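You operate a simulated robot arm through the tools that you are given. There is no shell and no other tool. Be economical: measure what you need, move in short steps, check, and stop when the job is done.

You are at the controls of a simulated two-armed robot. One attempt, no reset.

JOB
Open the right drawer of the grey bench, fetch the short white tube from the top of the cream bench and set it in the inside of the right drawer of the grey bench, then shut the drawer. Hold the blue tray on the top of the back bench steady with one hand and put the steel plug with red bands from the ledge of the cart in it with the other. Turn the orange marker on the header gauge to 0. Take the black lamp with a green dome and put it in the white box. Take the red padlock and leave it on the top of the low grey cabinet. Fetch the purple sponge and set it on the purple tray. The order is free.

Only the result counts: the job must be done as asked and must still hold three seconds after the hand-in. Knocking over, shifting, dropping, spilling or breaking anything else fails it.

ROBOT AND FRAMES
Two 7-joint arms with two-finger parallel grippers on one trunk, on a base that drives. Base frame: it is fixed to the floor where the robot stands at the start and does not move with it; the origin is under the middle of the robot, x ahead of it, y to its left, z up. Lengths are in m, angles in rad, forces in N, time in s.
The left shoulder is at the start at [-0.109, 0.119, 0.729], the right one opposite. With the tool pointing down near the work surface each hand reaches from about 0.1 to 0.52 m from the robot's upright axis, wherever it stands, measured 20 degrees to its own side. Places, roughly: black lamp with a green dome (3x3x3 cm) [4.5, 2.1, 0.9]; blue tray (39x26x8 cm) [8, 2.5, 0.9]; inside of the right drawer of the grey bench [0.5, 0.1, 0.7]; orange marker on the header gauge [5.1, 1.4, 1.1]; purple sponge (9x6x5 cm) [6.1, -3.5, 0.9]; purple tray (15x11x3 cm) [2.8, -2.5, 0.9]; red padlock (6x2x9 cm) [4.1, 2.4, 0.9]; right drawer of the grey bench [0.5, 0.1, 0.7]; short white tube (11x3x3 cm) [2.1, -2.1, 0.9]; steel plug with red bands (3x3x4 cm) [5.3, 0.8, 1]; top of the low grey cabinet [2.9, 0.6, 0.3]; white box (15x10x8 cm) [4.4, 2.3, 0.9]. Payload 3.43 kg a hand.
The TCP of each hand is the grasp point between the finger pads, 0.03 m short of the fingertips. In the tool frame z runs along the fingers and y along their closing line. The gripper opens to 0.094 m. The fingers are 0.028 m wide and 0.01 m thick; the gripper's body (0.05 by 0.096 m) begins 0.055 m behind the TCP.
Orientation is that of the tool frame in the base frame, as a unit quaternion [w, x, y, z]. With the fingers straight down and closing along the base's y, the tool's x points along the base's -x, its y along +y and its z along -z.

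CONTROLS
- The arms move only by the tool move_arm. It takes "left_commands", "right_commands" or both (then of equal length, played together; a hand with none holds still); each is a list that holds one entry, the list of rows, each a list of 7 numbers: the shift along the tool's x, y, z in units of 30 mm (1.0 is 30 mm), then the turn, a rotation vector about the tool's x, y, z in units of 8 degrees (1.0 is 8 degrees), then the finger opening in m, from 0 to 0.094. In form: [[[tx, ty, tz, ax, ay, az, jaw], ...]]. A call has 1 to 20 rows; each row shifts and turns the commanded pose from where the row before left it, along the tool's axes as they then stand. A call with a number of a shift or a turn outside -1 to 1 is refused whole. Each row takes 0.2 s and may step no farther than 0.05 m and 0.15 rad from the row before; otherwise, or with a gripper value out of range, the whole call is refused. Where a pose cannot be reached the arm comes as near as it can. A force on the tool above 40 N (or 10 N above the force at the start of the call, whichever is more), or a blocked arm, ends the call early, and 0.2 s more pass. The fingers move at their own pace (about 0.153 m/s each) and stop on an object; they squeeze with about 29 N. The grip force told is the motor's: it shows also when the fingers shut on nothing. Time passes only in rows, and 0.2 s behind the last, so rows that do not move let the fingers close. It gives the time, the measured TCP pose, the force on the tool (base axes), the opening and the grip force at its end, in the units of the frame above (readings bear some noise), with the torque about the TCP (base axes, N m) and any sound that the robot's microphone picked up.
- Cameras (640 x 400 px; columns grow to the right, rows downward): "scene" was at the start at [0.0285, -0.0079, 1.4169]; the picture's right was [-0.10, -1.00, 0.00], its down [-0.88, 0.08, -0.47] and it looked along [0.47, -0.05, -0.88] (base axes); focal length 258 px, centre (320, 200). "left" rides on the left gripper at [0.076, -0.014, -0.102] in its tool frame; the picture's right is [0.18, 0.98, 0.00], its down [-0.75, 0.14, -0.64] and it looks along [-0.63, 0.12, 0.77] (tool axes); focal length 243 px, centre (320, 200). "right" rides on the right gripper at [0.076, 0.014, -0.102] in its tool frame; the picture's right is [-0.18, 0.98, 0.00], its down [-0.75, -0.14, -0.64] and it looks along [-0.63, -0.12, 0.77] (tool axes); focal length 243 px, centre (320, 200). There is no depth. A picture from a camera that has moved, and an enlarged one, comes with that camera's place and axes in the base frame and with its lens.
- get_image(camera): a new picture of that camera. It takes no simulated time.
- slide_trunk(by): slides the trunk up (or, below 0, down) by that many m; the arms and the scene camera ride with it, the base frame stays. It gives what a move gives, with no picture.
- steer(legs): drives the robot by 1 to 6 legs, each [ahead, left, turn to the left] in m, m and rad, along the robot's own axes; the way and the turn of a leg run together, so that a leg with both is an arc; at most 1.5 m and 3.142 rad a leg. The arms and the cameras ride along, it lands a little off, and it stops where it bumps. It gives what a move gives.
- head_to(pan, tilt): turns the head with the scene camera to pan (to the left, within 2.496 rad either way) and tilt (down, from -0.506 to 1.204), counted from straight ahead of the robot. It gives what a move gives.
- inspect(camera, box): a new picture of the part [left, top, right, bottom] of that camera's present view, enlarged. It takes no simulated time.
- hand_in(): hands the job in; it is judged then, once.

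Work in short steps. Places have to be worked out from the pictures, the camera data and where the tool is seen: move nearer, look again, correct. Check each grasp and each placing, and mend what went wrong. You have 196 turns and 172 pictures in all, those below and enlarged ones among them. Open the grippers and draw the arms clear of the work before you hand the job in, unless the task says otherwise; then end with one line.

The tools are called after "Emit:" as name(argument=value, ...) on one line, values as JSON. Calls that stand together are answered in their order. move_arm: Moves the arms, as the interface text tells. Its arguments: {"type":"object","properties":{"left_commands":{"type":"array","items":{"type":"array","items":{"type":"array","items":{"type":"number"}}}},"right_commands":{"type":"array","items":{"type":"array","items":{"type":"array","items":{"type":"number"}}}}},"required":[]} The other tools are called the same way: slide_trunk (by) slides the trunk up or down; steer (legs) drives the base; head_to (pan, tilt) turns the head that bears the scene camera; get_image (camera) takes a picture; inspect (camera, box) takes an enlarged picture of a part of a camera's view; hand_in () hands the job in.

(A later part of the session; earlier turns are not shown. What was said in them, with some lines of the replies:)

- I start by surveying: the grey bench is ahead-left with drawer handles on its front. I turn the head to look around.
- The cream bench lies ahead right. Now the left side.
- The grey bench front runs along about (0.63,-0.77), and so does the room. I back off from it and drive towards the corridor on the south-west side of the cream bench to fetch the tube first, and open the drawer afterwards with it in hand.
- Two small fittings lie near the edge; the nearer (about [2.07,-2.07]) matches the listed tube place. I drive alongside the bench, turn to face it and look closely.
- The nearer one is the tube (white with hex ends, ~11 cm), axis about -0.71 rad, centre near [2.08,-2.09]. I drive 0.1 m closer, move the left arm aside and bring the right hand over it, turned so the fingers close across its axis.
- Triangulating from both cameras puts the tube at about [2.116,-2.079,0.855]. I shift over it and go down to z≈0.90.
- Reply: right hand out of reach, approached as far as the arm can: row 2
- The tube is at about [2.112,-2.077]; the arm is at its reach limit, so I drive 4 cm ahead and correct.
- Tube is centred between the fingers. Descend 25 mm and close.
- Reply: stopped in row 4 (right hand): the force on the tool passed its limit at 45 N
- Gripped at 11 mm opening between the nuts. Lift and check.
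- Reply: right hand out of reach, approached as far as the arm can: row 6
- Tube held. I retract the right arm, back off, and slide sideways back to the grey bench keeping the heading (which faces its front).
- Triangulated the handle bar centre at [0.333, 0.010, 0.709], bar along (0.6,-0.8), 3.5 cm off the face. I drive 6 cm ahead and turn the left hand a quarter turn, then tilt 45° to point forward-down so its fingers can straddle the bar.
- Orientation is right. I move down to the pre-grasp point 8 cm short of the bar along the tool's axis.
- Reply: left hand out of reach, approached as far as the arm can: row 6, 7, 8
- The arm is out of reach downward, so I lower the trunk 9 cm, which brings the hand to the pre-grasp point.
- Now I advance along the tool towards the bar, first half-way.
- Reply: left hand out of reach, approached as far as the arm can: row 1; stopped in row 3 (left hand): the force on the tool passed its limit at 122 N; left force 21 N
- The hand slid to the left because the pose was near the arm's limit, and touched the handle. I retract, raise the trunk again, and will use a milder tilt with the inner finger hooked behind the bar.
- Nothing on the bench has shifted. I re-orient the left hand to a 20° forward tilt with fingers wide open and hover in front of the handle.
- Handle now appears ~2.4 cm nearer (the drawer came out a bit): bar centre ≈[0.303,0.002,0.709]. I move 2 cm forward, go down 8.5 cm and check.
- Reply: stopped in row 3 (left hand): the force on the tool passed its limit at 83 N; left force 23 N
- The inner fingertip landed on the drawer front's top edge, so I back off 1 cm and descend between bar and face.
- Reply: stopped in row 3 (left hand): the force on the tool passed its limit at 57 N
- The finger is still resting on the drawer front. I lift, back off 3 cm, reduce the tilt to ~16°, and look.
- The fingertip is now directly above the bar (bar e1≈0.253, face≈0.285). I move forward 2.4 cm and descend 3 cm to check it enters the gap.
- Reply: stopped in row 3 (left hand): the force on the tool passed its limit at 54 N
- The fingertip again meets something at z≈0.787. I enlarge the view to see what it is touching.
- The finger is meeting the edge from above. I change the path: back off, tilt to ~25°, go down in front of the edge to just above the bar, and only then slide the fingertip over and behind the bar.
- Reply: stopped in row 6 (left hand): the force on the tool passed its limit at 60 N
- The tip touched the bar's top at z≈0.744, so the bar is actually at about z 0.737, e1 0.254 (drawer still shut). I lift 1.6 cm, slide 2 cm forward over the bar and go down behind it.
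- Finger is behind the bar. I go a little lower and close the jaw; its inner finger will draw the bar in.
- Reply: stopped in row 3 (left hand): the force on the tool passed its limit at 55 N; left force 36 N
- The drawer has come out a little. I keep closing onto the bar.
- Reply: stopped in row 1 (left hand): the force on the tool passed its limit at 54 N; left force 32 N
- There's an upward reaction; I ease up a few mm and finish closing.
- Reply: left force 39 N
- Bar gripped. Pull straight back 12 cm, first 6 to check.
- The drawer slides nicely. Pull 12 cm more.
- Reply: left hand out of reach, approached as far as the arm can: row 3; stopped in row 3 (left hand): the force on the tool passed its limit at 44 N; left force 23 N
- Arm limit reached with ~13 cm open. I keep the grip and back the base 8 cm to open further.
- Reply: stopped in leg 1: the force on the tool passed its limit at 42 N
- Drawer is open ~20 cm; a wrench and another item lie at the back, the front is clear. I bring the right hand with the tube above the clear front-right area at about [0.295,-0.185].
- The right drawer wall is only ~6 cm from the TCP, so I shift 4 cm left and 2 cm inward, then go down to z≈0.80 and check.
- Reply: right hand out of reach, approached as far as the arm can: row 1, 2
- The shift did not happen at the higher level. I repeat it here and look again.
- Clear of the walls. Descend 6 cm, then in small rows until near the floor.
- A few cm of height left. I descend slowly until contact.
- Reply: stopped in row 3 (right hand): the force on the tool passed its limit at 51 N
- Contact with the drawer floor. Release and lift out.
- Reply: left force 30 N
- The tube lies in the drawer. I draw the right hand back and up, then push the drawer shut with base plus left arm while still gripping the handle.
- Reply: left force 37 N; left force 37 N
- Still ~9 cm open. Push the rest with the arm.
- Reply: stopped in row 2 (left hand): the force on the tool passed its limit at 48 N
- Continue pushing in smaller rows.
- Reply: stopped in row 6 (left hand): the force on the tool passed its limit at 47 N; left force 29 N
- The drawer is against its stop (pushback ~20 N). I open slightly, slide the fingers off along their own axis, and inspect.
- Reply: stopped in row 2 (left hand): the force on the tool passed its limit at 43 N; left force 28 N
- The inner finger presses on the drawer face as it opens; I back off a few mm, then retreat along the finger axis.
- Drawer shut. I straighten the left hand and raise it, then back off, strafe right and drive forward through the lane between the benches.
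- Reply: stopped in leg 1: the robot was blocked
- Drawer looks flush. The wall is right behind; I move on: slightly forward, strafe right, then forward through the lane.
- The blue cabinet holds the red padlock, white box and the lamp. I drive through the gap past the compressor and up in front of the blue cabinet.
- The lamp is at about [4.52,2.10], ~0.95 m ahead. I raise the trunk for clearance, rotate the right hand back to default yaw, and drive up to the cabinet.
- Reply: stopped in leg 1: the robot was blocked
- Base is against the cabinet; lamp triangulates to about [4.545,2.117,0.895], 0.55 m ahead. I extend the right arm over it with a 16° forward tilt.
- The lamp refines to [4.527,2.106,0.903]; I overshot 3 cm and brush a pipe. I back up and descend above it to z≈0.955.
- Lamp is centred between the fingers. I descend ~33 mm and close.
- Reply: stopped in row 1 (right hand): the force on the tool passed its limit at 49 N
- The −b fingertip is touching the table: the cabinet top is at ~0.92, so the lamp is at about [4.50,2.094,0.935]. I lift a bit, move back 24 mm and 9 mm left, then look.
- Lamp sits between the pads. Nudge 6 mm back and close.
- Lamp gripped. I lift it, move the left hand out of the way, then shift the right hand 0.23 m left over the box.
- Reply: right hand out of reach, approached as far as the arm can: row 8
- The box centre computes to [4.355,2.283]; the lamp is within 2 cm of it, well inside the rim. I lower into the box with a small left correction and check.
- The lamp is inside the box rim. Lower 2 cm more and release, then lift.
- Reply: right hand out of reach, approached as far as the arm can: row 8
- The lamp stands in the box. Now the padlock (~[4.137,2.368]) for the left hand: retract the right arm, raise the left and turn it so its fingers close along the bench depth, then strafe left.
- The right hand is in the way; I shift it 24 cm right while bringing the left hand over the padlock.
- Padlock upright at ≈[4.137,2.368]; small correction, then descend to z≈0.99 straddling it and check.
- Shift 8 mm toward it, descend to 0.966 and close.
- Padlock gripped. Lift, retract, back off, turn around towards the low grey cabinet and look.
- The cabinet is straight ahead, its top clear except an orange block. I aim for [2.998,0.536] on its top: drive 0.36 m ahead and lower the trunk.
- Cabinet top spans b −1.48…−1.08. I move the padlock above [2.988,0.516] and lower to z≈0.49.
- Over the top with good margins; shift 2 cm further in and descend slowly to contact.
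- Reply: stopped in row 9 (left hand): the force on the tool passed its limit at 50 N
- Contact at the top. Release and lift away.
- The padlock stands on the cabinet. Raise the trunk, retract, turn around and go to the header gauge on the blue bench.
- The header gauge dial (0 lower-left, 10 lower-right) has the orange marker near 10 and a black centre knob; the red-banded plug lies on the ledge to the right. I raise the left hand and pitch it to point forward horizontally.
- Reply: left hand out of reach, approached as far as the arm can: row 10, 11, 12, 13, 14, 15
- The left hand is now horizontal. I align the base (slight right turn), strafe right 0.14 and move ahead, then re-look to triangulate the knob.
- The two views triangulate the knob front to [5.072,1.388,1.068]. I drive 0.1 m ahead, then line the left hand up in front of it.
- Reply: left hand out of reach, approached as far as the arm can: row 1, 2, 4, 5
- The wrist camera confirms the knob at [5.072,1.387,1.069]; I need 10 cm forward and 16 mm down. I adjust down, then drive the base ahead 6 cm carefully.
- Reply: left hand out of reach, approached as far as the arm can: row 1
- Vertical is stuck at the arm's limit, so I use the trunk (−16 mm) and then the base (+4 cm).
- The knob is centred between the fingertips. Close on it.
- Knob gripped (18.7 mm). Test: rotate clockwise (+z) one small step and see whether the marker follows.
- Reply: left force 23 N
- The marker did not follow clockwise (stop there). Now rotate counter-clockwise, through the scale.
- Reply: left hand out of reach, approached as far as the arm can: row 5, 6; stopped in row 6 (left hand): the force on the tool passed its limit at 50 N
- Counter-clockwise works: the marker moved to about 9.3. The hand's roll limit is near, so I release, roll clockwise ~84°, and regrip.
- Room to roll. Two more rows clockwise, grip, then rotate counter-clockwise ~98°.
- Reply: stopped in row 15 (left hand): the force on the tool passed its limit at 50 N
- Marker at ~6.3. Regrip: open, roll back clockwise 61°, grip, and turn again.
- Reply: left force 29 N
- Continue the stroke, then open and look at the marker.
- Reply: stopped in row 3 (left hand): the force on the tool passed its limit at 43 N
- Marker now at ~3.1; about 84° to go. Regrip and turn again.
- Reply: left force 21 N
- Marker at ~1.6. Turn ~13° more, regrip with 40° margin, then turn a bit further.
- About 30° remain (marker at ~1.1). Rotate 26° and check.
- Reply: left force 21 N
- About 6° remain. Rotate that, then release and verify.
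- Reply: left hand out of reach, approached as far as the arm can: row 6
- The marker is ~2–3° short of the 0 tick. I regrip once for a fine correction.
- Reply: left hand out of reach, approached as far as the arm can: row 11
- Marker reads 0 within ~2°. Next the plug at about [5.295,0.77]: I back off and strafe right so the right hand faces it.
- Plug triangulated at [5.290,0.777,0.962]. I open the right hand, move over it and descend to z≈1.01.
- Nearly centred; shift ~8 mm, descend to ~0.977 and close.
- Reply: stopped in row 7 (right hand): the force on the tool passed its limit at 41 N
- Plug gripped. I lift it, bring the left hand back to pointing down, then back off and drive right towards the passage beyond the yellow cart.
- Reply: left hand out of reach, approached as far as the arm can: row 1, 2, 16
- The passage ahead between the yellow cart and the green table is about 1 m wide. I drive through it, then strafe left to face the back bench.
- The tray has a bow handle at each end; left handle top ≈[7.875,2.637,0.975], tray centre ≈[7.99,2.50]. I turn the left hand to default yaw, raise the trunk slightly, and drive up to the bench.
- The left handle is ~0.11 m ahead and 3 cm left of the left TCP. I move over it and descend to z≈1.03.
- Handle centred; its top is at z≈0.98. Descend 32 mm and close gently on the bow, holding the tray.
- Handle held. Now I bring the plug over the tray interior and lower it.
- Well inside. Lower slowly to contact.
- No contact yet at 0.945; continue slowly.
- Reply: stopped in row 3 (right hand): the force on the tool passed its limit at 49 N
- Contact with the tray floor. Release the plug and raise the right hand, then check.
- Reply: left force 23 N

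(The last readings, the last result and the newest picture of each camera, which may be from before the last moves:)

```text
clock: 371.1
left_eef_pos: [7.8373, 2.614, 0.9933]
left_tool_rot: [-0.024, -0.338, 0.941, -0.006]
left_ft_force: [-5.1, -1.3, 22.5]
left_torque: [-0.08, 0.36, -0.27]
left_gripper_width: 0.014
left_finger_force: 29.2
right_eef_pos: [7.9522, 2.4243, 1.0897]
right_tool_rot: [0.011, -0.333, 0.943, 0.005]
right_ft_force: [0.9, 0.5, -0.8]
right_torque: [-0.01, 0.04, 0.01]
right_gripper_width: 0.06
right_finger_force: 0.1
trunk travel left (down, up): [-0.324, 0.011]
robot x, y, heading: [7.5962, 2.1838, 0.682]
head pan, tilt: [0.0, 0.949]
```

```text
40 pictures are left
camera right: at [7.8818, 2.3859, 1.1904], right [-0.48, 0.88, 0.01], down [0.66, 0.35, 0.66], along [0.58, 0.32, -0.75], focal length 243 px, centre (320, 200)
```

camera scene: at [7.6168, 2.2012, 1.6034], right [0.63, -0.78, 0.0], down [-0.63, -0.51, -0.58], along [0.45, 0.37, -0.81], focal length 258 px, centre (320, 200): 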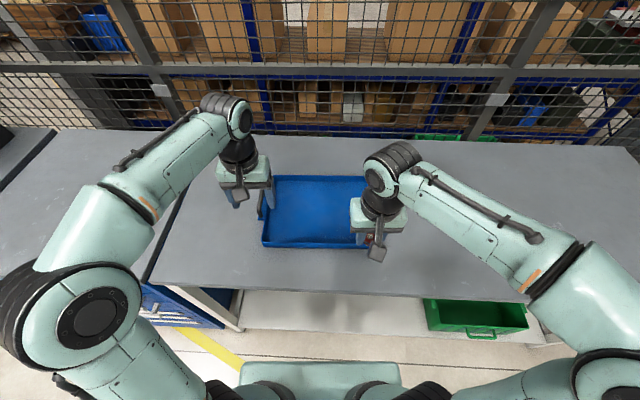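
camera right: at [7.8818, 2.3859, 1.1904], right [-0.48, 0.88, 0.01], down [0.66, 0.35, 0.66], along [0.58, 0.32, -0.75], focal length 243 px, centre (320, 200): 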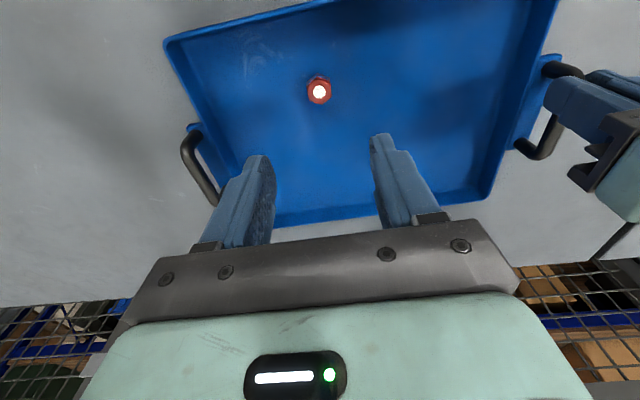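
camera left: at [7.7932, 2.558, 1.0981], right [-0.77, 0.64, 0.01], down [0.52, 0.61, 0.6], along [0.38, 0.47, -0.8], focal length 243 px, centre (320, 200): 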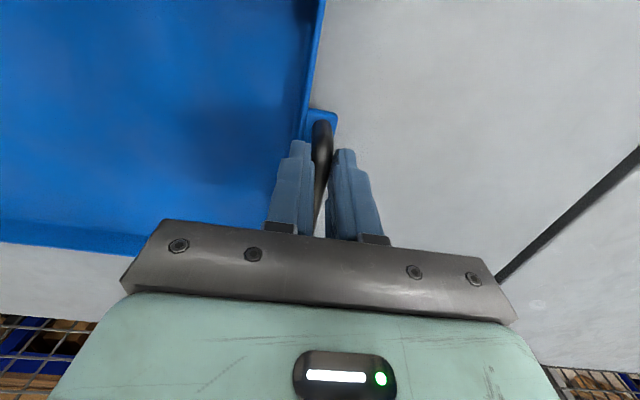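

The plug stands in the tray. I release the tray handle, lift the left hand clear, and drive back through the passage towards the black stand with the sponge.

Emit:
move_arm(left_commands=[[[0, 0, 0, 0, 0, 0, 0.03], [0, 0, 0, 0, 0, 0, 0.05], [0, 0, -0.6, 0, 0, 0, 0.05], [0, 0, -0.9, 0, 0, 0, 0.05], [0, 0, -0.9, 0, 0, 0, 0.05], [0, 0, -0.9, 0, 0, 0, 0.05], [0, 0, -0.9, 0, 0, 0, 0.05], [0.9, 0, 0, 0, 0, 0, 0.05], [0.9, 0, 0, 0, 0, 0, 0.05], [0.9, 0, 0, 0, 0, 0, 0.05]]], right_commands=[[[0, 0, 0, 0, 0, 0, 0.06], [0, 0, 0, 0, 0, 0, 0.06], [0, 0, 0, 0, 0, 0, 0.06], [0.9, 0, 0, 0, 0, 0, 0.06], [0.9, 0, 0, 0, 0, 0, 0.06], [0.9, 0, 0, 0, 0, 0, 0.06], [0.9, 0, 0, 0, 0, 0, 0.06], [0, 0, 0, 0, 0, 0, 0.06], [0, 0, 0, 0, 0, 0, 0.06], [0, 0, 0, 0, 0, 0, 0.06]]])

Emit:
inspect(camera="scene", box=[200, 130, 440, 280])

Emit:
steer(legs=[[-0.75, 0, -0.04], [0, -1.0, 0], [0, -0.98, 0]])

```text
clock: 373.3
left_eef_pos: [7.7809, 2.5675, 1.1201]
left_tool_rot: [-0.024, -0.339, 0.941, -0.005]
left_ft_force: [-0.2, -0.3, 0.8]
left_torque: [0.0, 0.0, 0.05]
left_gripper_width: 0.05
left_finger_force: 0.1
right_eef_pos: [7.8688, 2.356, 1.085]
right_tool_rot: [0.011, -0.334, 0.942, 0.005]
right_ft_force: [-0.7, -0.7, -0.6]
right_torque: [-0.01, 0.0, -0.01]
right_gripper_width: 0.06
right_finger_force: 0.0
trunk travel left (down, up): [-0.324, 0.011]
robot x, y, heading: [7.5961, 2.1838, 0.678]
head pan, tilt: [0.0, 0.949]
```

```text
2.67 times, centred on (320, 205) of scene
camera zoom: at [7.6161, 2.2007, 1.6033], right [0.63, -0.78, 0.0], down [-0.63, -0.51, -0.58], along [0.45, 0.37, -0.81], focal length 687 px, centre (320, 187)
```

zoom: 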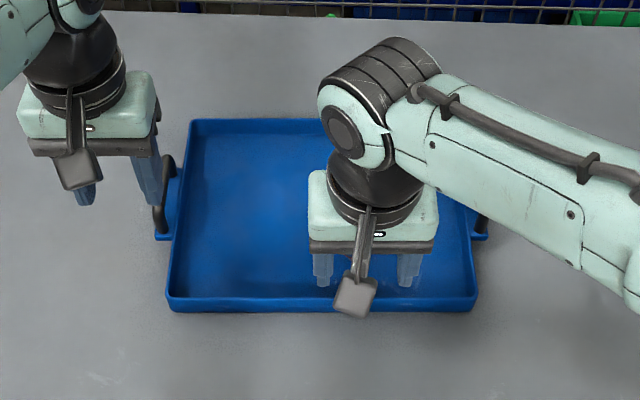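

```text
clock: 394.7
left_eef_pos: [8.4187, 0.5077, 1.1206]
left_tool_rot: [-0.024, -0.317, 0.948, -0.007]
left_ft_force: [0.1, 0.0, -0.2]
left_torque: [0.04, -0.03, -0.02]
left_gripper_width: 0.0501
left_finger_force: 0.2
right_eef_pos: [8.4967, 0.2945, 1.0846]
right_tool_rot: [0.011, -0.312, 0.95, 0.004]
right_ft_force: [0.0, -0.4, 0.1]
right_torque: [-0.02, 0.0, 0.02]
right_gripper_width: 0.0599
right_finger_force: 0.0
trunk travel left (down, up): [-0.324, 0.011]
robot x, y, heading: [8.2159, 0.1345, 0.634]
head pan, tilt: [0.0, 0.949]
```

Reverse through the passage, then turn right to face the black stand and look.

Emit:
steer(legs=[[-1.4, 0, 0], [-1.3, 0, 0], [0, 0, -1.57]])

Emit:
head_to(pan=0.0, tilt=0.5)

Emit:
get_image(camera="scene")

```text
clock: 411.6
left_eef_pos: [6.3942, -1.6466, 1.1199]
left_tool_rot: [-0.021, 0.445, 0.895, 0.014]
left_ft_force: [-0.2, 0.1, 0.4]
left_torque: [0.02, 0.0, 0.02]
left_gripper_width: 0.0499
left_finger_force: 0.1
right_eef_pos: [6.1827, -1.7242, 1.085]
right_tool_rot: [0.012, 0.45, 0.893, -0.005]
right_ft_force: [-0.7, 0.7, 0.2]
right_torque: [0.0, -0.02, -0.03]
right_gripper_width: 0.0601
right_finger_force: 0.1
trunk travel left (down, up): [-0.324, 0.011]
robot x, y, heading: [6.0219, -1.4411, -0.935]
head pan, tilt: [0.0, 0.949]
```

```text
clock: 412.5
left_eef_pos: [6.3956, -1.6469, 1.1207]
left_tool_rot: [-0.021, 0.445, 0.895, 0.013]
left_ft_force: [0.3, -0.3, 0.2]
left_torque: [-0.03, 0.02, 0.01]
left_gripper_width: 0.05
left_finger_force: 0.1
right_eef_pos: [6.1811, -1.7253, 1.0859]
right_tool_rot: [0.013, 0.45, 0.893, -0.005]
right_ft_force: [-0.1, 0.3, 0.2]
right_torque: [0.0, 0.01, -0.03]
right_gripper_width: 0.0599
right_finger_force: 0.0
trunk travel left (down, up): [-0.324, 0.011]
robot x, y, heading: [6.0223, -1.4408, -0.93]
head pan, tilt: [0.0, 0.499]
```

```text
38 pictures are left
camera scene: at [6.0494, -1.4819, 1.6408], right [-0.8, -0.6, 0.0], down [-0.29, 0.39, -0.88], along [0.52, -0.7, -0.48], focal length 258 px, centre (320, 200)
```

scene: 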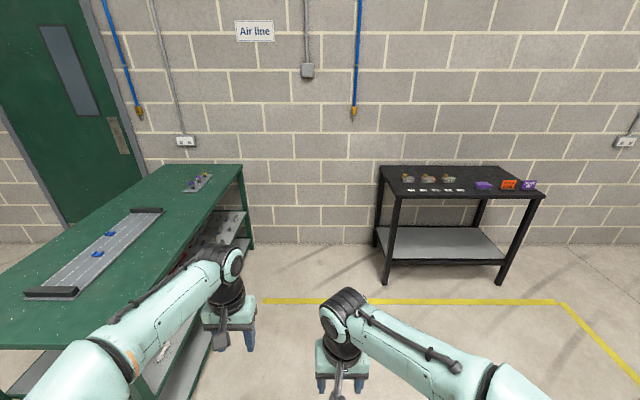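

Emit:
inspect(camera="scene", box=[370, 150, 560, 220])

```text
3.37 times, centred on (465, 185) of scene
camera zoom: at [6.0494, -1.4819, 1.6408], right [-0.8, -0.6, 0.0], down [-0.29, 0.39, -0.88], along [0.52, -0.7, -0.48], focal length 868 px, centre (-168, 250)
```

zoom: 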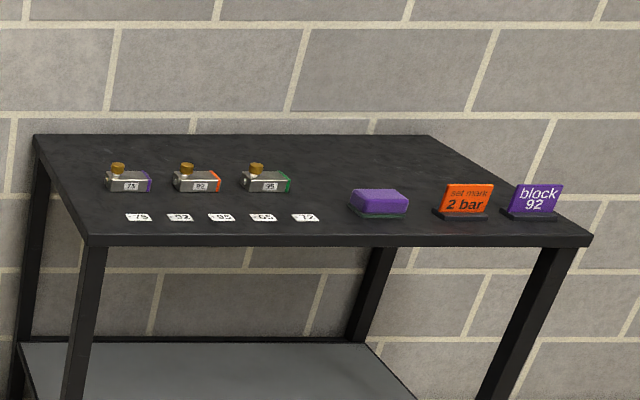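

The sponge (purple, on the stand's right half) is at about [6.106,-3.46,0.86]. I drive ahead 1.2 m, then strafe right 1.02 m.

Emit:
steer(legs=[[1.2, 0, 0], [0, -1.02, 0]])

Emit:
head_to(pan=-0.2, tilt=0.95)

Emit:
get_image(camera="scene")

Emit:
get_image(camera="right")

```text
clock: 427.6
left_eef_pos: [6.2855, -3.231, 1.1203]
left_tool_rot: [-0.022, 0.449, 0.893, 0.014]
left_ft_force: [-1.1, -0.3, 0.4]
left_torque: [-0.01, -0.02, -0.02]
left_gripper_width: 0.05
left_finger_force: 0.0
right_eef_pos: [6.0705, -3.3082, 1.0856]
right_tool_rot: [0.011, 0.453, 0.891, -0.005]
right_ft_force: [0.7, 0.1, 0.2]
right_torque: [-0.01, 0.04, 0.0]
right_gripper_width: 0.0598
right_finger_force: 0.0
trunk travel left (down, up): [-0.324, 0.011]
robot x, y, heading: [5.9148, -3.0238, -0.934]
head pan, tilt: [0.0, 0.499]
```

```text
clock: 428.5
left_eef_pos: [6.2858, -3.2319, 1.12]
left_tool_rot: [-0.022, 0.45, 0.893, 0.014]
left_ft_force: [-0.7, -1.1, 0.8]
left_torque: [0.0, 0.03, 0.02]
left_gripper_width: 0.0502
left_finger_force: 0.1
right_eef_pos: [6.0714, -3.3081, 1.0842]
right_tool_rot: [0.011, 0.453, 0.891, -0.005]
right_ft_force: [-0.1, 0.0, -0.7]
right_torque: [0.01, 0.01, 0.03]
right_gripper_width: 0.0599
right_finger_force: 0.0
trunk travel left (down, up): [-0.324, 0.011]
robot x, y, heading: [5.9133, -3.0253, -0.942]
head pan, tilt: [-0.201, 0.949]
```

```text
36 pictures are left
camera scene: at [5.9177, -3.0567, 1.6034], right [-0.91, -0.42, 0.0], down [-0.34, 0.74, -0.58], along [0.24, -0.53, -0.81], focal length 258 px, centre (320, 200)
```

scene: 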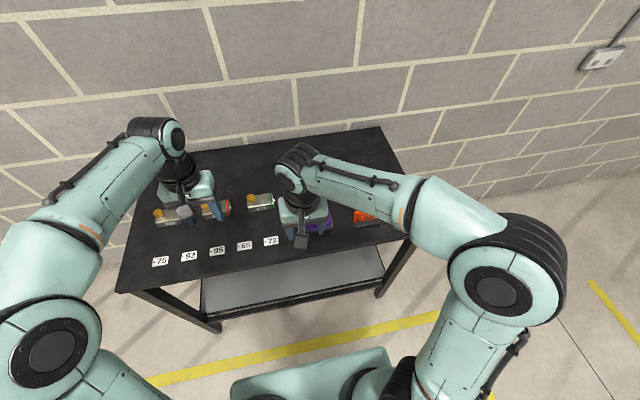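

```text
35 pictures are left
camera right: at [6.0361, -3.2357, 1.186], right [0.9, 0.43, 0.01], down [0.32, -0.68, 0.66], along [0.29, -0.59, -0.75], focal length 243 px, centre (320, 200)
```

right: 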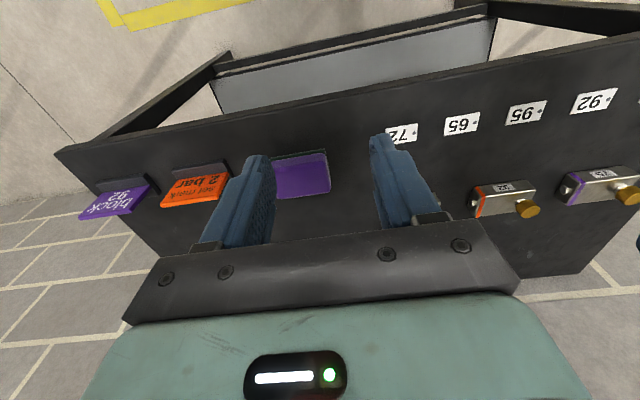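

Sponge at about [6.108,-3.445], long side lateral. I move 5 cm closer, bring the right hand above it and turn it 90° to grip across the 6 cm side.

Emit:
steer(legs=[[0.05, 0, 0]])

Emit:
move_arm(right_commands=[[[-0.91, -0.56, 0, 0, 0, 0, 0.09], [-0.91, -0.56, 0, 0, 0, 0, 0.09], [-0.91, -0.56, 0, 0, 0, 0, 0.09], [0, 0, 0, 0, 0, 0.94, 0.09], [0, 0, 0, 0, 0, 0.94, 0.09], [0, 0, 0, 0, 0, 0.94, 0.09], [0, 0, 0, 0, 0, 0.94, 0.09], [0, 0, 0, 0, 0, 0.94, 0.09], [0, 0, 0, 0, 0, 0.94, 0.09], [0, 0, 0, 0, 0, 0.94, 0.09], [0, 0, 0, 0, 0, 0.94, 0.09], [0, 0, 0, 0, 0, 0.94, 0.09], [0, 0, 0, 0, 0, 0.94, 0.09], [0, 0, 0, 0, 0, 0.94, 0.09], [0, 0, 0, 0, 0, 0.94, 0.09], [0, 0, 0.9, 0, 0, 0, 0.09], [0, 0, 0.9, 0, 0, 0, 0.09], [0, 0, 0.9, 0, 0, 0, 0.09]]])

Emit:
get_image(camera="right")

```text
clock: 429.4
left_eef_pos: [6.3132, -3.2693, 1.1211]
left_tool_rot: [-0.022, 0.45, 0.893, 0.014]
left_ft_force: [0.1, 0.6, -0.2]
left_torque: [-0.02, -0.03, -0.01]
left_gripper_width: 0.0503
left_finger_force: 0.1
right_eef_pos: [6.0993, -3.3461, 1.0844]
right_tool_rot: [0.011, 0.453, 0.891, -0.004]
right_ft_force: [-0.3, -0.5, -0.6]
right_torque: [-0.01, -0.02, -0.02]
right_gripper_width: 0.0598
right_finger_force: 0.0
trunk travel left (down, up): [-0.324, 0.011]
robot x, y, heading: [5.9426, -3.0591, -0.941]
head pan, tilt: [-0.201, 0.949]
```

```text
clock: 433.2
left_eef_pos: [6.3132, -3.2691, 1.1207]
left_tool_rot: [-0.022, 0.449, 0.893, 0.013]
left_ft_force: [-1.1, -0.1, -0.2]
left_torque: [-0.01, 0.03, 0.0]
left_gripper_width: 0.05
left_finger_force: 0.0
right_eef_pos: [6.11, -3.4445, 1.0044]
right_tool_rot: [0.011, 0.951, 0.308, 0.005]
right_ft_force: [0.4, -1.2, 0.4]
right_torque: [-0.01, 0.01, 0.01]
right_gripper_width: 0.0899
right_finger_force: 0.1
trunk travel left (down, up): [-0.324, 0.011]
robot x, y, heading: [5.9393, -3.0698, -0.938]
head pan, tilt: [-0.201, 0.949]
```

```text
34 pictures are left
camera right: at [6.1767, -3.4092, 1.1085], right [0.43, -0.9, 0.02], down [-0.7, -0.32, 0.64], along [-0.57, -0.29, -0.77], focal length 243 px, centre (320, 200)
```

right: 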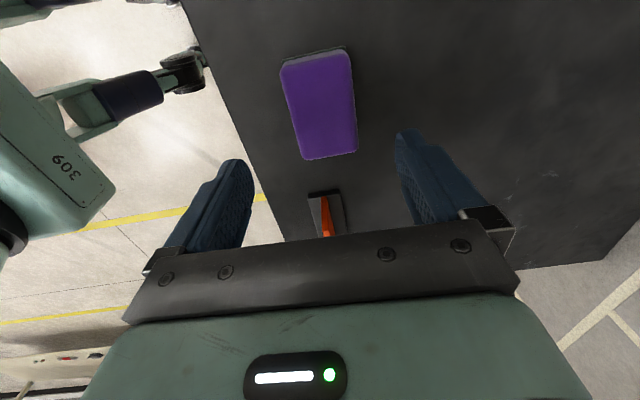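

Centred on the sponge. Descend 12 cm and close.

Emit:
move_arm(right_commands=[[[0, 0, 0.9, 0, 0, 0, 0.09], [0, 0, 0.9, 0, 0, 0, 0.09], [0, 0, 0.9, 0, 0, 0, 0.09], [0, 0, 0.9, 0, 0, 0, 0.09], [0, 0, 0.3, 0, 0, 0, 0.09], [0, 0, 0, 0, 0, 0, 0.06], [0, 0, 0, 0, 0, 0, 0.03], [0, 0, 0, 0, 0, 0, 0.02], [0, 0, 0, 0, 0, 0, 0.02]]])

Emit:
get_image(camera="right")

```text
clock: 435.2
left_eef_pos: [6.3137, -3.2699, 1.1203]
left_tool_rot: [-0.021, 0.45, 0.893, 0.014]
left_ft_force: [0.6, 0.3, 0.5]
left_torque: [-0.01, -0.01, 0.02]
left_gripper_width: 0.0498
left_finger_force: 0.0
right_eef_pos: [6.1097, -3.4466, 0.8875]
right_tool_rot: [0.011, 0.951, 0.308, 0.004]
right_ft_force: [0.8, 0.1, 0.7]
right_torque: [0.01, -0.01, 0.0]
right_gripper_width: 0.0635
right_finger_force: 28.9
trunk travel left (down, up): [-0.324, 0.011]
robot x, y, heading: [5.9386, -3.0636, -0.942]
head pan, tilt: [-0.201, 0.949]
```

```text
33 pictures are left
camera right: at [6.1777, -3.4107, 0.9914], right [0.43, -0.9, 0.02], down [-0.7, -0.32, 0.64], along [-0.57, -0.29, -0.77], focal length 243 px, centre (320, 200)
```

right: 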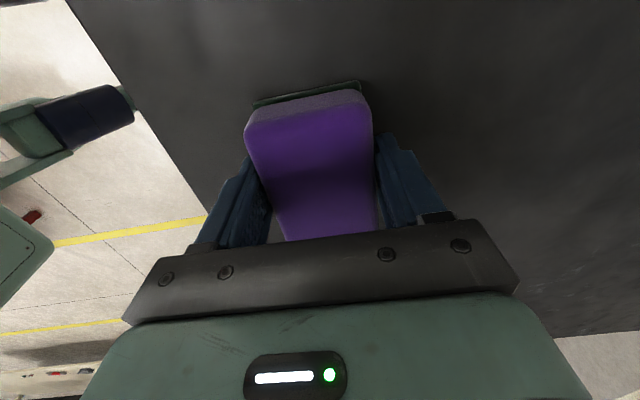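

Gripped at 63.5 mm. Lift and check.

Emit:
move_arm(right_commands=[[[0, 0, -0.6, 0, 0, 0, 0.02], [0, 0, -0.9, 0, 0, 0, 0.02], [0, 0, -0.9, 0, 0, 0, 0.02], [0, 0, -0.9, 0, 0, 0, 0.02], [0, 0, -0.9, 0, 0, 0, 0.02], [0, 0, -0.9, 0, 0, 0, 0.02]]])

Emit:
get_image(camera="right")

```text
clock: 436.6
left_eef_pos: [6.3134, -3.2687, 1.1199]
left_tool_rot: [-0.021, 0.449, 0.893, 0.012]
left_ft_force: [0.1, 0.5, 0.3]
left_torque: [0.0, 0.02, 0.03]
left_gripper_width: 0.0499
left_finger_force: 0.1
right_eef_pos: [6.1082, -3.4416, 1.0413]
right_tool_rot: [0.011, 0.951, 0.308, 0.005]
right_ft_force: [0.2, 0.1, -0.9]
right_torque: [0.01, 0.02, 0.04]
right_gripper_width: 0.0633
right_finger_force: 29.2
trunk travel left (down, up): [-0.324, 0.011]
robot x, y, heading: [5.9449, -3.0644, -0.942]
head pan, tilt: [-0.201, 0.949]
```

```text
32 pictures are left
camera right: at [6.1757, -3.406, 1.1454], right [0.43, -0.9, 0.02], down [-0.7, -0.32, 0.64], along [-0.57, -0.29, -0.77], focal length 243 px, centre (320, 200)
```

right: 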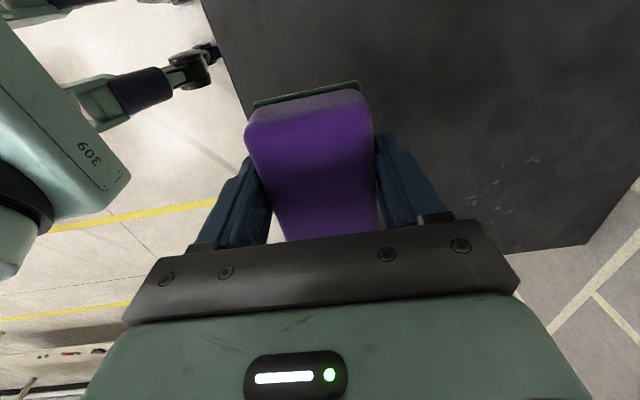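

The sponge is up. I strafe right past the red bench's end, reverse along the lane, and turn to face the cream bench from its north-east side.

Emit:
steer(legs=[[-0.06, 0, 0], [0, -1.28, 0], [-1.2, 0, 0], [-0.95, 0, 0], [0, 0, -1.556]])

Emit:
head_to(pan=0.0, tilt=0.7)

Emit:
get_image(camera="scene")

```text
clock: 462.7
left_eef_pos: [3.3776, -2.4783, 1.1206]
left_tool_rot: [-0.006, 0.944, 0.33, 0.025]
left_ft_force: [0.1, -0.5, -0.2]
left_torque: [-0.03, -0.01, 0.03]
left_gripper_width: 0.0499
left_finger_force: 0.0
right_eef_pos: [3.1984, -2.2788, 1.0422]
right_tool_rot: [0.011, 0.898, -0.44, -0.005]
right_ft_force: [-0.4, -0.2, -0.8]
right_torque: [-0.03, -0.01, 0.03]
right_gripper_width: 0.0633
right_finger_force: 29.4
trunk travel left (down, up): [-0.324, 0.011]
robot x, y, heading: [3.5713, -2.0998, -2.477]
head pan, tilt: [-0.201, 0.949]
```

```text
clock: 463.5
left_eef_pos: [3.3778, -2.4797, 1.1203]
left_tool_rot: [-0.005, 0.944, 0.33, 0.024]
left_ft_force: [-0.1, -0.1, -0.6]
left_torque: [0.0, 0.01, -0.01]
left_gripper_width: 0.0498
left_finger_force: 0.0
right_eef_pos: [3.1986, -2.2783, 1.0418]
right_tool_rot: [0.012, 0.898, -0.439, -0.004]
right_ft_force: [-0.3, -0.9, -0.2]
right_torque: [0.03, 0.02, 0.01]
right_gripper_width: 0.0634
right_finger_force: 28.6
trunk travel left (down, up): [-0.324, 0.011]
robot x, y, heading: [3.5667, -2.1014, -2.479]
head pan, tilt: [0.0, 0.7]
```

```text
31 pictures are left
camera scene: at [3.5388, -2.1262, 1.6231], right [-0.62, 0.79, 0.0], down [0.51, 0.4, -0.76], along [-0.6, -0.47, -0.64], focal length 258 px, centre (320, 200)
```

scene: 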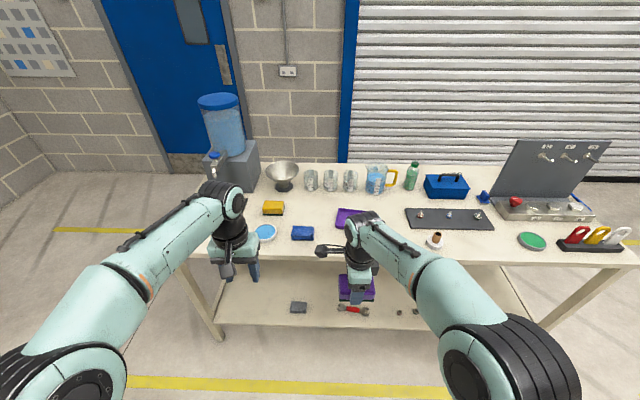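

The purple tray is just beyond the right hand. I drive 0.38 m closer and look with head tilted down.

Emit:
steer(legs=[[0.38, 0, -0.019]])

Emit:
head_to(pan=-0.2, tilt=0.95)

Emit:
get_image(camera="scene")

Emit:
get_image(camera="right")

```text
clock: 465.9
left_eef_pos: [3.0685, -2.7084, 1.1202]
left_tool_rot: [-0.006, 0.947, 0.322, 0.025]
left_ft_force: [-0.5, -0.3, -0.2]
left_torque: [-0.01, -0.03, 0.04]
left_gripper_width: 0.0501
left_finger_force: 0.1
right_eef_pos: [2.8919, -2.5047, 1.0417]
right_tool_rot: [0.012, 0.894, -0.447, -0.004]
right_ft_force: [-0.5, 0.2, -0.7]
right_torque: [0.0, 0.01, 0.01]
right_gripper_width: 0.0632
right_finger_force: 28.8
trunk travel left (down, up): [-0.324, 0.011]
robot x, y, heading: [3.2675, -2.3323, -2.496]
head pan, tilt: [0.0, 0.7]
```

```text
clock: 466.7
left_eef_pos: [3.0658, -2.7076, 1.1209]
left_tool_rot: [-0.005, 0.947, 0.321, 0.025]
left_ft_force: [-0.2, 0.1, 0.3]
left_torque: [0.0, 0.01, -0.02]
left_gripper_width: 0.0501
left_finger_force: 0.1
right_eef_pos: [2.8907, -2.5059, 1.0408]
right_tool_rot: [0.011, 0.894, -0.447, -0.005]
right_ft_force: [-0.2, -1.4, -0.4]
right_torque: [0.0, -0.01, 0.03]
right_gripper_width: 0.0633
right_finger_force: 28.5
trunk travel left (down, up): [-0.324, 0.011]
robot x, y, heading: [3.2652, -2.3333, -2.495]
head pan, tilt: [-0.201, 0.949]
```

```text
30 pictures are left
camera scene: at [3.2367, -2.3396, 1.6034], right [-0.43, 0.9, 0.0], down [0.73, 0.35, -0.58], along [-0.53, -0.25, -0.81], focal length 258 px, centre (320, 200)
```

scene: 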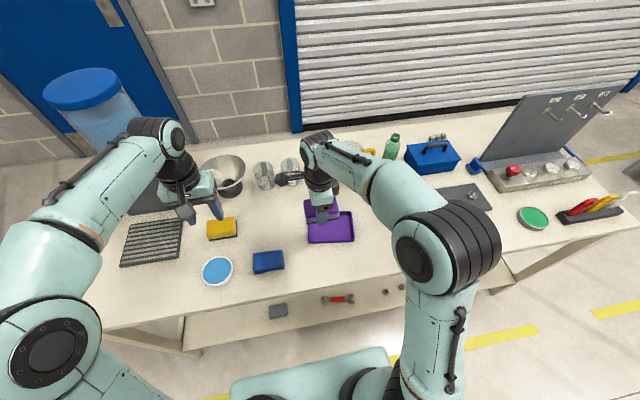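

```text
29 pictures are left
camera right: at [2.9268, -2.5731, 1.1451], right [-0.9, -0.44, 0.02], down [-0.33, 0.7, 0.64], along [-0.3, 0.56, -0.77], focal length 243 px, centre (320, 200)
```

right: 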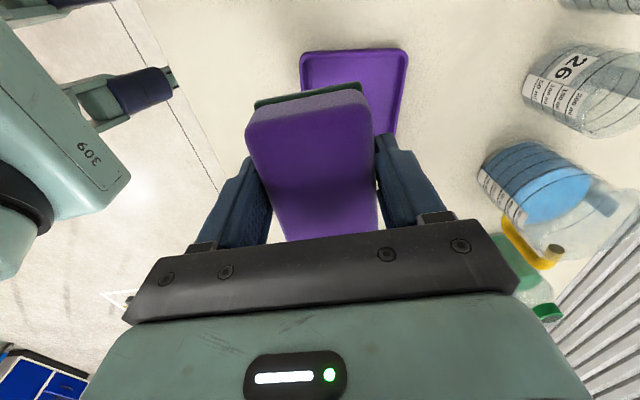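

Tray centre ≈[2.832,-2.494], yawed ~9°. I shift the sponge over it, align yaw, and lower to z≈0.955.

Emit:
move_arm(right_commands=[[[-0.75, 0.67, 0, 0, 0, 0, 0.02], [-0.75, 0.67, 0, 0, 0, 0, 0.02], [0, 0, 0, 0, 0, 0.6, 0.02], [0, 0, 0, 0, 0, 0.6, 0.02], [0, 0, 0.95, 0, 0, 0, 0.02], [0, 0, 0.95, 0, 0, 0, 0.02], [0, 0, 0.95, 0, 0, 0, 0.02]]])

Emit:
get_image(camera="right")

Emit:
inspect(camera="scene", box=[240, 150, 420, 260])

```text
clock: 468.3
left_eef_pos: [3.0663, -2.7092, 1.1207]
left_tool_rot: [-0.006, 0.947, 0.321, 0.025]
left_ft_force: [0.5, -0.2, -0.1]
left_torque: [-0.02, -0.01, -0.02]
left_gripper_width: 0.0498
left_finger_force: 0.0
right_eef_pos: [2.8308, -2.4928, 0.9583]
right_tool_rot: [0.013, 0.853, -0.521, -0.004]
right_ft_force: [1.0, 0.3, -0.2]
right_torque: [0.0, 0.01, 0.0]
right_gripper_width: 0.0632
right_finger_force: 29.3
trunk travel left (down, up): [-0.324, 0.011]
robot x, y, heading: [3.2663, -2.3369, -2.497]
head pan, tilt: [-0.201, 0.949]
```

```text
28 pictures are left
camera right: at [2.8539, -2.565, 1.0613], right [-0.96, -0.28, 0.02], down [-0.21, 0.75, 0.63], along [-0.2, 0.6, -0.77], focal length 243 px, centre (320, 200)
```

right: 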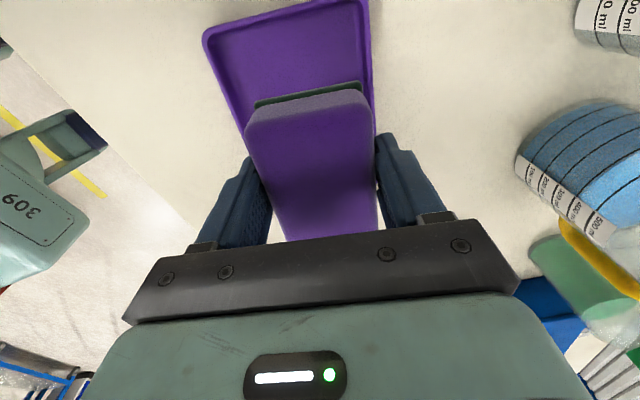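

```text
3.56 times, centred on (330, 205) of scene
camera zoom: at [3.2364, -2.3397, 1.6034], right [-0.43, 0.9, 0.0], down [0.73, 0.35, -0.58], along [-0.53, -0.25, -0.81], focal length 916 px, centre (284, 182)
```

zoom: 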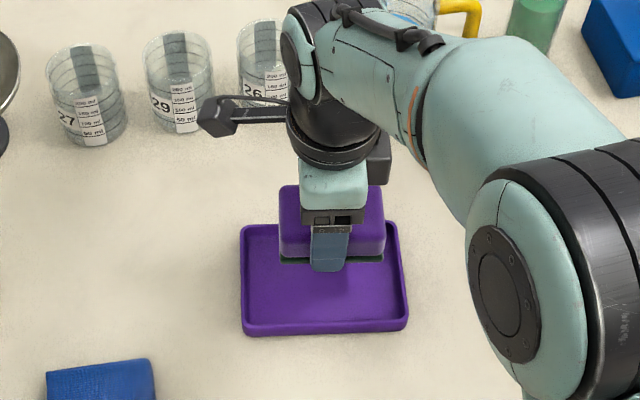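

Sponge is above the tray; shift 12 mm toward me to centre it and lower to contact.

Emit:
move_arm(right_commands=[[[0, -0.42, 0.3, 0, 0, 0, 0.02], [0, 0, 0.5, 0, 0, 0, 0.02], [0, 0, 0.4, 0, 0, 0, 0.02], [0, 0, 0.25, 0, 0, 0, 0.02], [0, 0, 0.2, 0, 0, 0, 0.02], [0, 0, 0.2, 0, 0, 0, 0.02], [0, 0, 0.2, 0, 0, 0, 0.02]]])

Emit:
inspect(camera="scene", box=[240, 150, 420, 260])

```text
clock: 469.9
left_eef_pos: [3.0668, -2.7087, 1.1202]
left_tool_rot: [-0.006, 0.947, 0.321, 0.025]
left_ft_force: [0.4, 0.7, -0.6]
left_torque: [-0.03, 0.01, 0.03]
left_gripper_width: 0.0499
left_finger_force: 0.0
right_eef_pos: [2.8406, -2.4901, 0.8958]
right_tool_rot: [0.011, 0.853, -0.521, -0.003]
right_ft_force: [0.5, -0.6, -0.6]
right_torque: [-0.02, 0.01, -0.02]
right_gripper_width: 0.0633
right_finger_force: 29.5
trunk travel left (down, up): [-0.324, 0.011]
robot x, y, heading: [3.2653, -2.3328, -2.497]
head pan, tilt: [-0.201, 0.949]
```

```text
3.56 times, centred on (330, 205) of scene
camera zoom: at [3.2366, -2.3395, 1.6034], right [-0.43, 0.9, 0.0], down [0.73, 0.35, -0.58], along [-0.53, -0.25, -0.81], focal length 916 px, centre (284, 182)
```

zoom: 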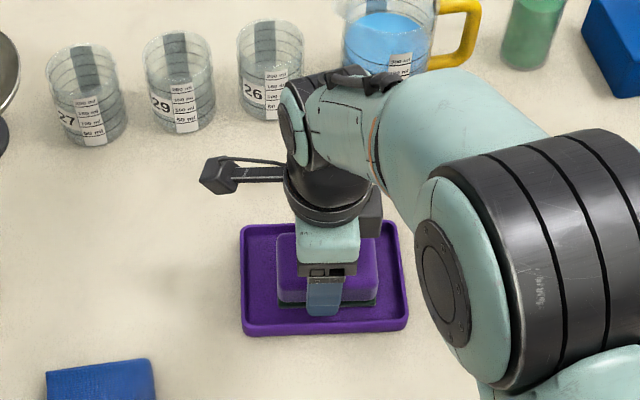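

Well centred in the tray. A little lower until contact.

Emit:
move_arm(right_commands=[[[0, 0, 0.2, 0, 0, 0, 0.02], [0, 0, 0.2, 0, 0, 0, 0.02], [0, 0, 0.15, 0, 0, 0, 0.02], [0, 0, 0.15, 0, 0, 0, 0.02]]])

```text
clock: 470.7
left_eef_pos: [3.0682, -2.7084, 1.121]
left_tool_rot: [-0.006, 0.947, 0.321, 0.024]
left_ft_force: [-0.5, -1.0, 0.2]
left_torque: [-0.03, -0.02, 0.03]
left_gripper_width: 0.0501
left_finger_force: 0.1
right_eef_pos: [2.8392, -2.492, 0.8868]
right_tool_rot: [0.019, 0.854, -0.52, -0.003]
right_ft_force: [2.1, 3.2, 18.9]
right_torque: [0.56, -0.34, -0.09]
right_gripper_width: 0.0635
right_finger_force: 28.9
trunk travel left (down, up): [-0.324, 0.011]
robot x, y, heading: [3.2682, -2.3373, -2.497]
head pan, tilt: [-0.201, 0.949]
stopped in row 3 (right hand): the force on the tool passed its limit at 55 N (the readings are from after the stop); the commanded pose is now the measured one
```

Contact. Release slightly and lift straight up.

Emit:
move_arm(right_commands=[[[0, 0, -0.1, 0, 0, 0, 0.068], [0, 0, 0, 0, 0, 0, 0.074], [0, 0, 0, 0, 0, 0, 0.074], [0, 0, -0.4, 0, 0, 0, 0.074], [0, 0, -0.7, 0, 0, 0, 0.074], [0, 0, -0.9, 0, 0, 0, 0.074], [0, 0, -0.9, 0, 0, 0, 0.074], [0, 0, -0.9, 0, 0, 0, 0.074], [0, 0, -0.9, 0, 0, 0, 0.074]]])

Emit:
get_image(camera="right")

Emit:
get_image(camera="scene")

```text
clock: 472.7
left_eef_pos: [3.0672, -2.7085, 1.1209]
left_tool_rot: [-0.005, 0.947, 0.322, 0.025]
left_ft_force: [0.5, 0.7, -0.3]
left_torque: [0.02, 0.01, 0.01]
left_gripper_width: 0.05
left_finger_force: 0.0
right_eef_pos: [2.8412, -2.4889, 1.0288]
right_tool_rot: [0.016, 0.853, -0.521, -0.004]
right_ft_force: [-0.4, -0.2, -0.5]
right_torque: [-0.03, -0.01, 0.0]
right_gripper_width: 0.0742
right_finger_force: 0.0
trunk travel left (down, up): [-0.324, 0.011]
robot x, y, heading: [3.2651, -2.335, -2.497]
head pan, tilt: [-0.201, 0.949]
```

```text
25 pictures are left
camera right: at [2.8655, -2.5601, 1.1328], right [-0.96, -0.29, 0.03], down [-0.2, 0.75, 0.63], along [-0.2, 0.6, -0.78], focal length 243 px, centre (320, 200)
```

right: 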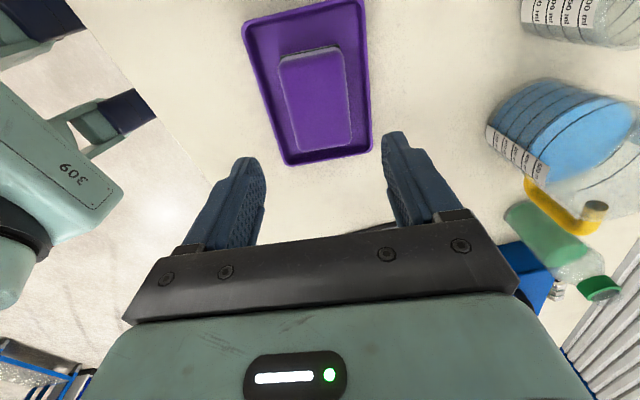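

```text
24 pictures are left
camera scene: at [3.2369, -2.3392, 1.6034], right [-0.43, 0.9, 0.0], down [0.73, 0.35, -0.58], along [-0.53, -0.25, -0.81], focal length 258 px, centre (320, 200)
```

scene: 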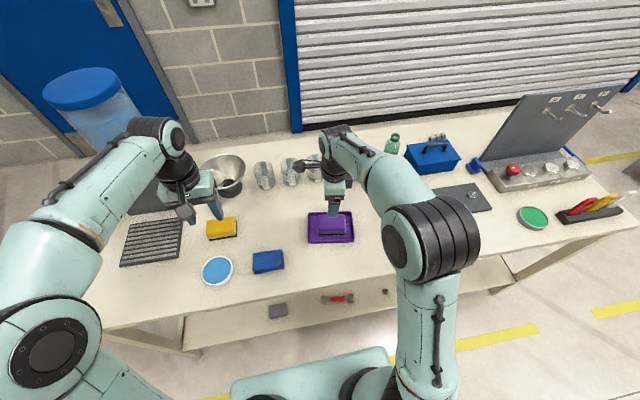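

Sponge rests in the purple tray. I retract and drive round to double-check that the drawer is fully shut.

Emit:
move_arm(right_commands=[[[0, 0, -0.9, 0, 0, 0, 0.074], [0, -0.9, 0, 0, 0, 0, 0.074], [0, -0.9, 0, 0, 0, 0, 0.074], [0, -0.9, 0, 0, 0, 0, 0.074], [0, -0.9, 0, 0, 0, 0, 0.074]]])

Emit:
steer(legs=[[-0.42, 0, 0], [0, -1.05, 0], [0, -1.0, 0], [1.2, 0, 0], [0.6, 0, 0]])

Emit:
head_to(pan=-1.5, tilt=0.5)

Emit:
get_image(camera="scene")

```text
clock: 473.9
left_eef_pos: [3.0674, -2.7077, 1.1203]
left_tool_rot: [-0.006, 0.947, 0.321, 0.024]
left_ft_force: [-0.7, -0.8, 0.0]
left_torque: [0.01, -0.02, 0.02]
left_gripper_width: 0.05
left_finger_force: 0.1
right_eef_pos: [2.941, -2.4368, 1.0517]
right_tool_rot: [0.017, 0.853, -0.521, -0.004]
right_ft_force: [0.5, -0.3, -0.1]
right_torque: [0.02, -0.01, 0.0]
right_gripper_width: 0.0741
right_finger_force: 0.1
trunk travel left (down, up): [-0.324, 0.011]
robot x, y, heading: [3.2682, -2.3349, -2.493]
head pan, tilt: [-0.201, 0.949]
```

```text
clock: 503.1
left_eef_pos: [0.7113, -1.8759, 1.1194]
left_tool_rot: [-0.006, 0.948, 0.318, 0.025]
left_ft_force: [0.0, 1.2, -0.1]
left_torque: [0.02, -0.01, -0.01]
left_gripper_width: 0.05
left_finger_force: 0.0
right_eef_pos: [0.5875, -1.6044, 1.0515]
right_tool_rot: [0.017, 0.851, -0.524, -0.004]
right_ft_force: [-0.3, 0.4, 0.5]
right_torque: [0.01, 0.01, 0.01]
right_gripper_width: 0.0741
right_finger_force: 0.1
trunk travel left (down, up): [-0.324, 0.011]
robot x, y, heading: [0.9149, -1.4995, -2.501]
head pan, tilt: [-0.201, 0.949]
```

```text
clock: 504.6
left_eef_pos: [0.7117, -1.8738, 1.1206]
left_tool_rot: [-0.006, 0.948, 0.318, 0.024]
left_ft_force: [0.0, 0.8, -0.1]
left_torque: [0.01, 0.01, -0.03]
left_gripper_width: 0.0501
left_finger_force: 0.0
right_eef_pos: [0.5883, -1.6045, 1.0523]
right_tool_rot: [0.016, 0.852, -0.523, -0.004]
right_ft_force: [0.2, 1.4, -0.3]
right_torque: [0.01, -0.02, 0.02]
right_gripper_width: 0.0741
right_finger_force: 0.1
trunk travel left (down, up): [-0.324, 0.011]
robot x, y, heading: [0.9112, -1.5018, -2.499]
head pan, tilt: [-1.499, 0.499]
```

```text
23 pictures are left
camera scene: at [0.8907, -1.4074, 1.6408], right [0.76, 0.65, 0.0], down [0.31, -0.36, -0.88], along [-0.57, 0.67, -0.48], focal length 258 px, centre (320, 200)
```

scene: 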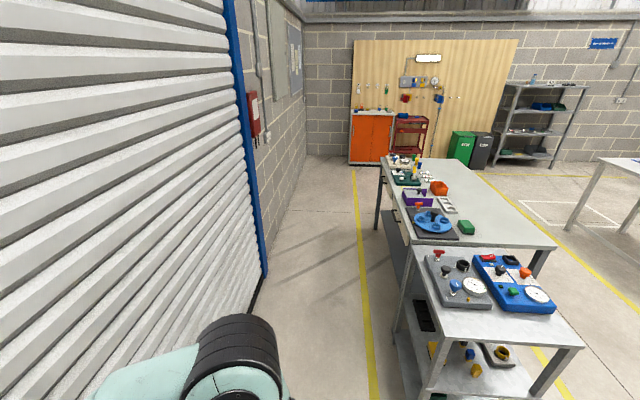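

Emit:
inspect(camera="scene", box=[360, 150, 470, 270])

```text
3.33 times, centred on (415, 210) of scene
camera zoom: at [0.8907, -1.4074, 1.6408], right [0.76, 0.65, 0.0], down [0.31, -0.36, -0.88], along [-0.57, 0.67, -0.48], focal length 858 px, centre (3, 167)
```

zoom: 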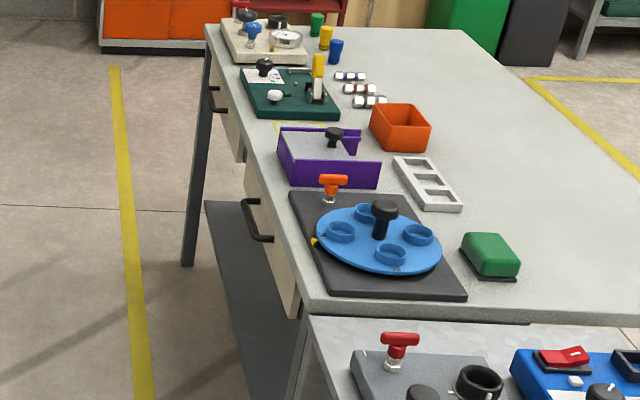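

Emit:
inspect(camera="scene", box=[415, 170, 465, 250])

Emit:
inspect(camera="scene", box=[415, 155, 445, 205])

```text
5.00 times, centred on (440, 210) of scene
camera zoom: at [0.8907, -1.4074, 1.6408], right [0.76, 0.65, 0.0], down [0.31, -0.36, -0.88], along [-0.57, 0.67, -0.48], focal length 1288 px, centre (-280, 150)
```

zoom: 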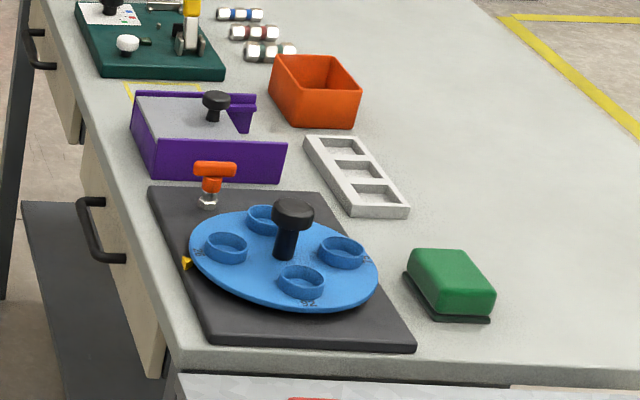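

```text
8.00 times, centred on (430, 180) of scene
camera zoom: at [0.8907, -1.4074, 1.6408], right [0.76, 0.65, 0.0], down [0.31, -0.36, -0.88], along [-0.57, 0.67, -0.48], focal length 2060 px, centre (-560, 360)
```

zoom: 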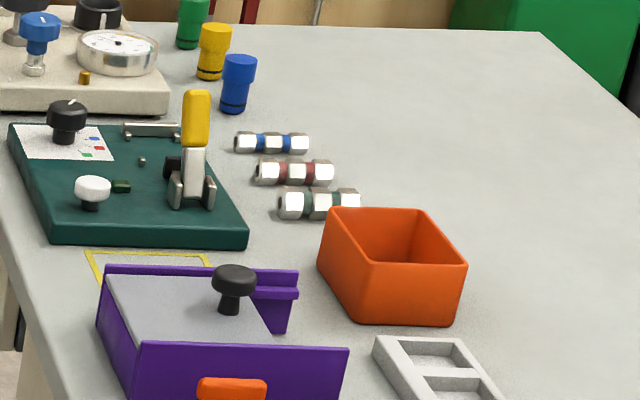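

The handle bar is back at its original depth (a≈0.257) and the front is flush, so the drawer is shut. All tasks are done, both grippers are open and clear of the work, so I hand in.

Emit:
hand_in()

```text
The job is handed in.
```

All six parts are done as asked and the job is handed in. The orange marker sits within about 2° of 0.
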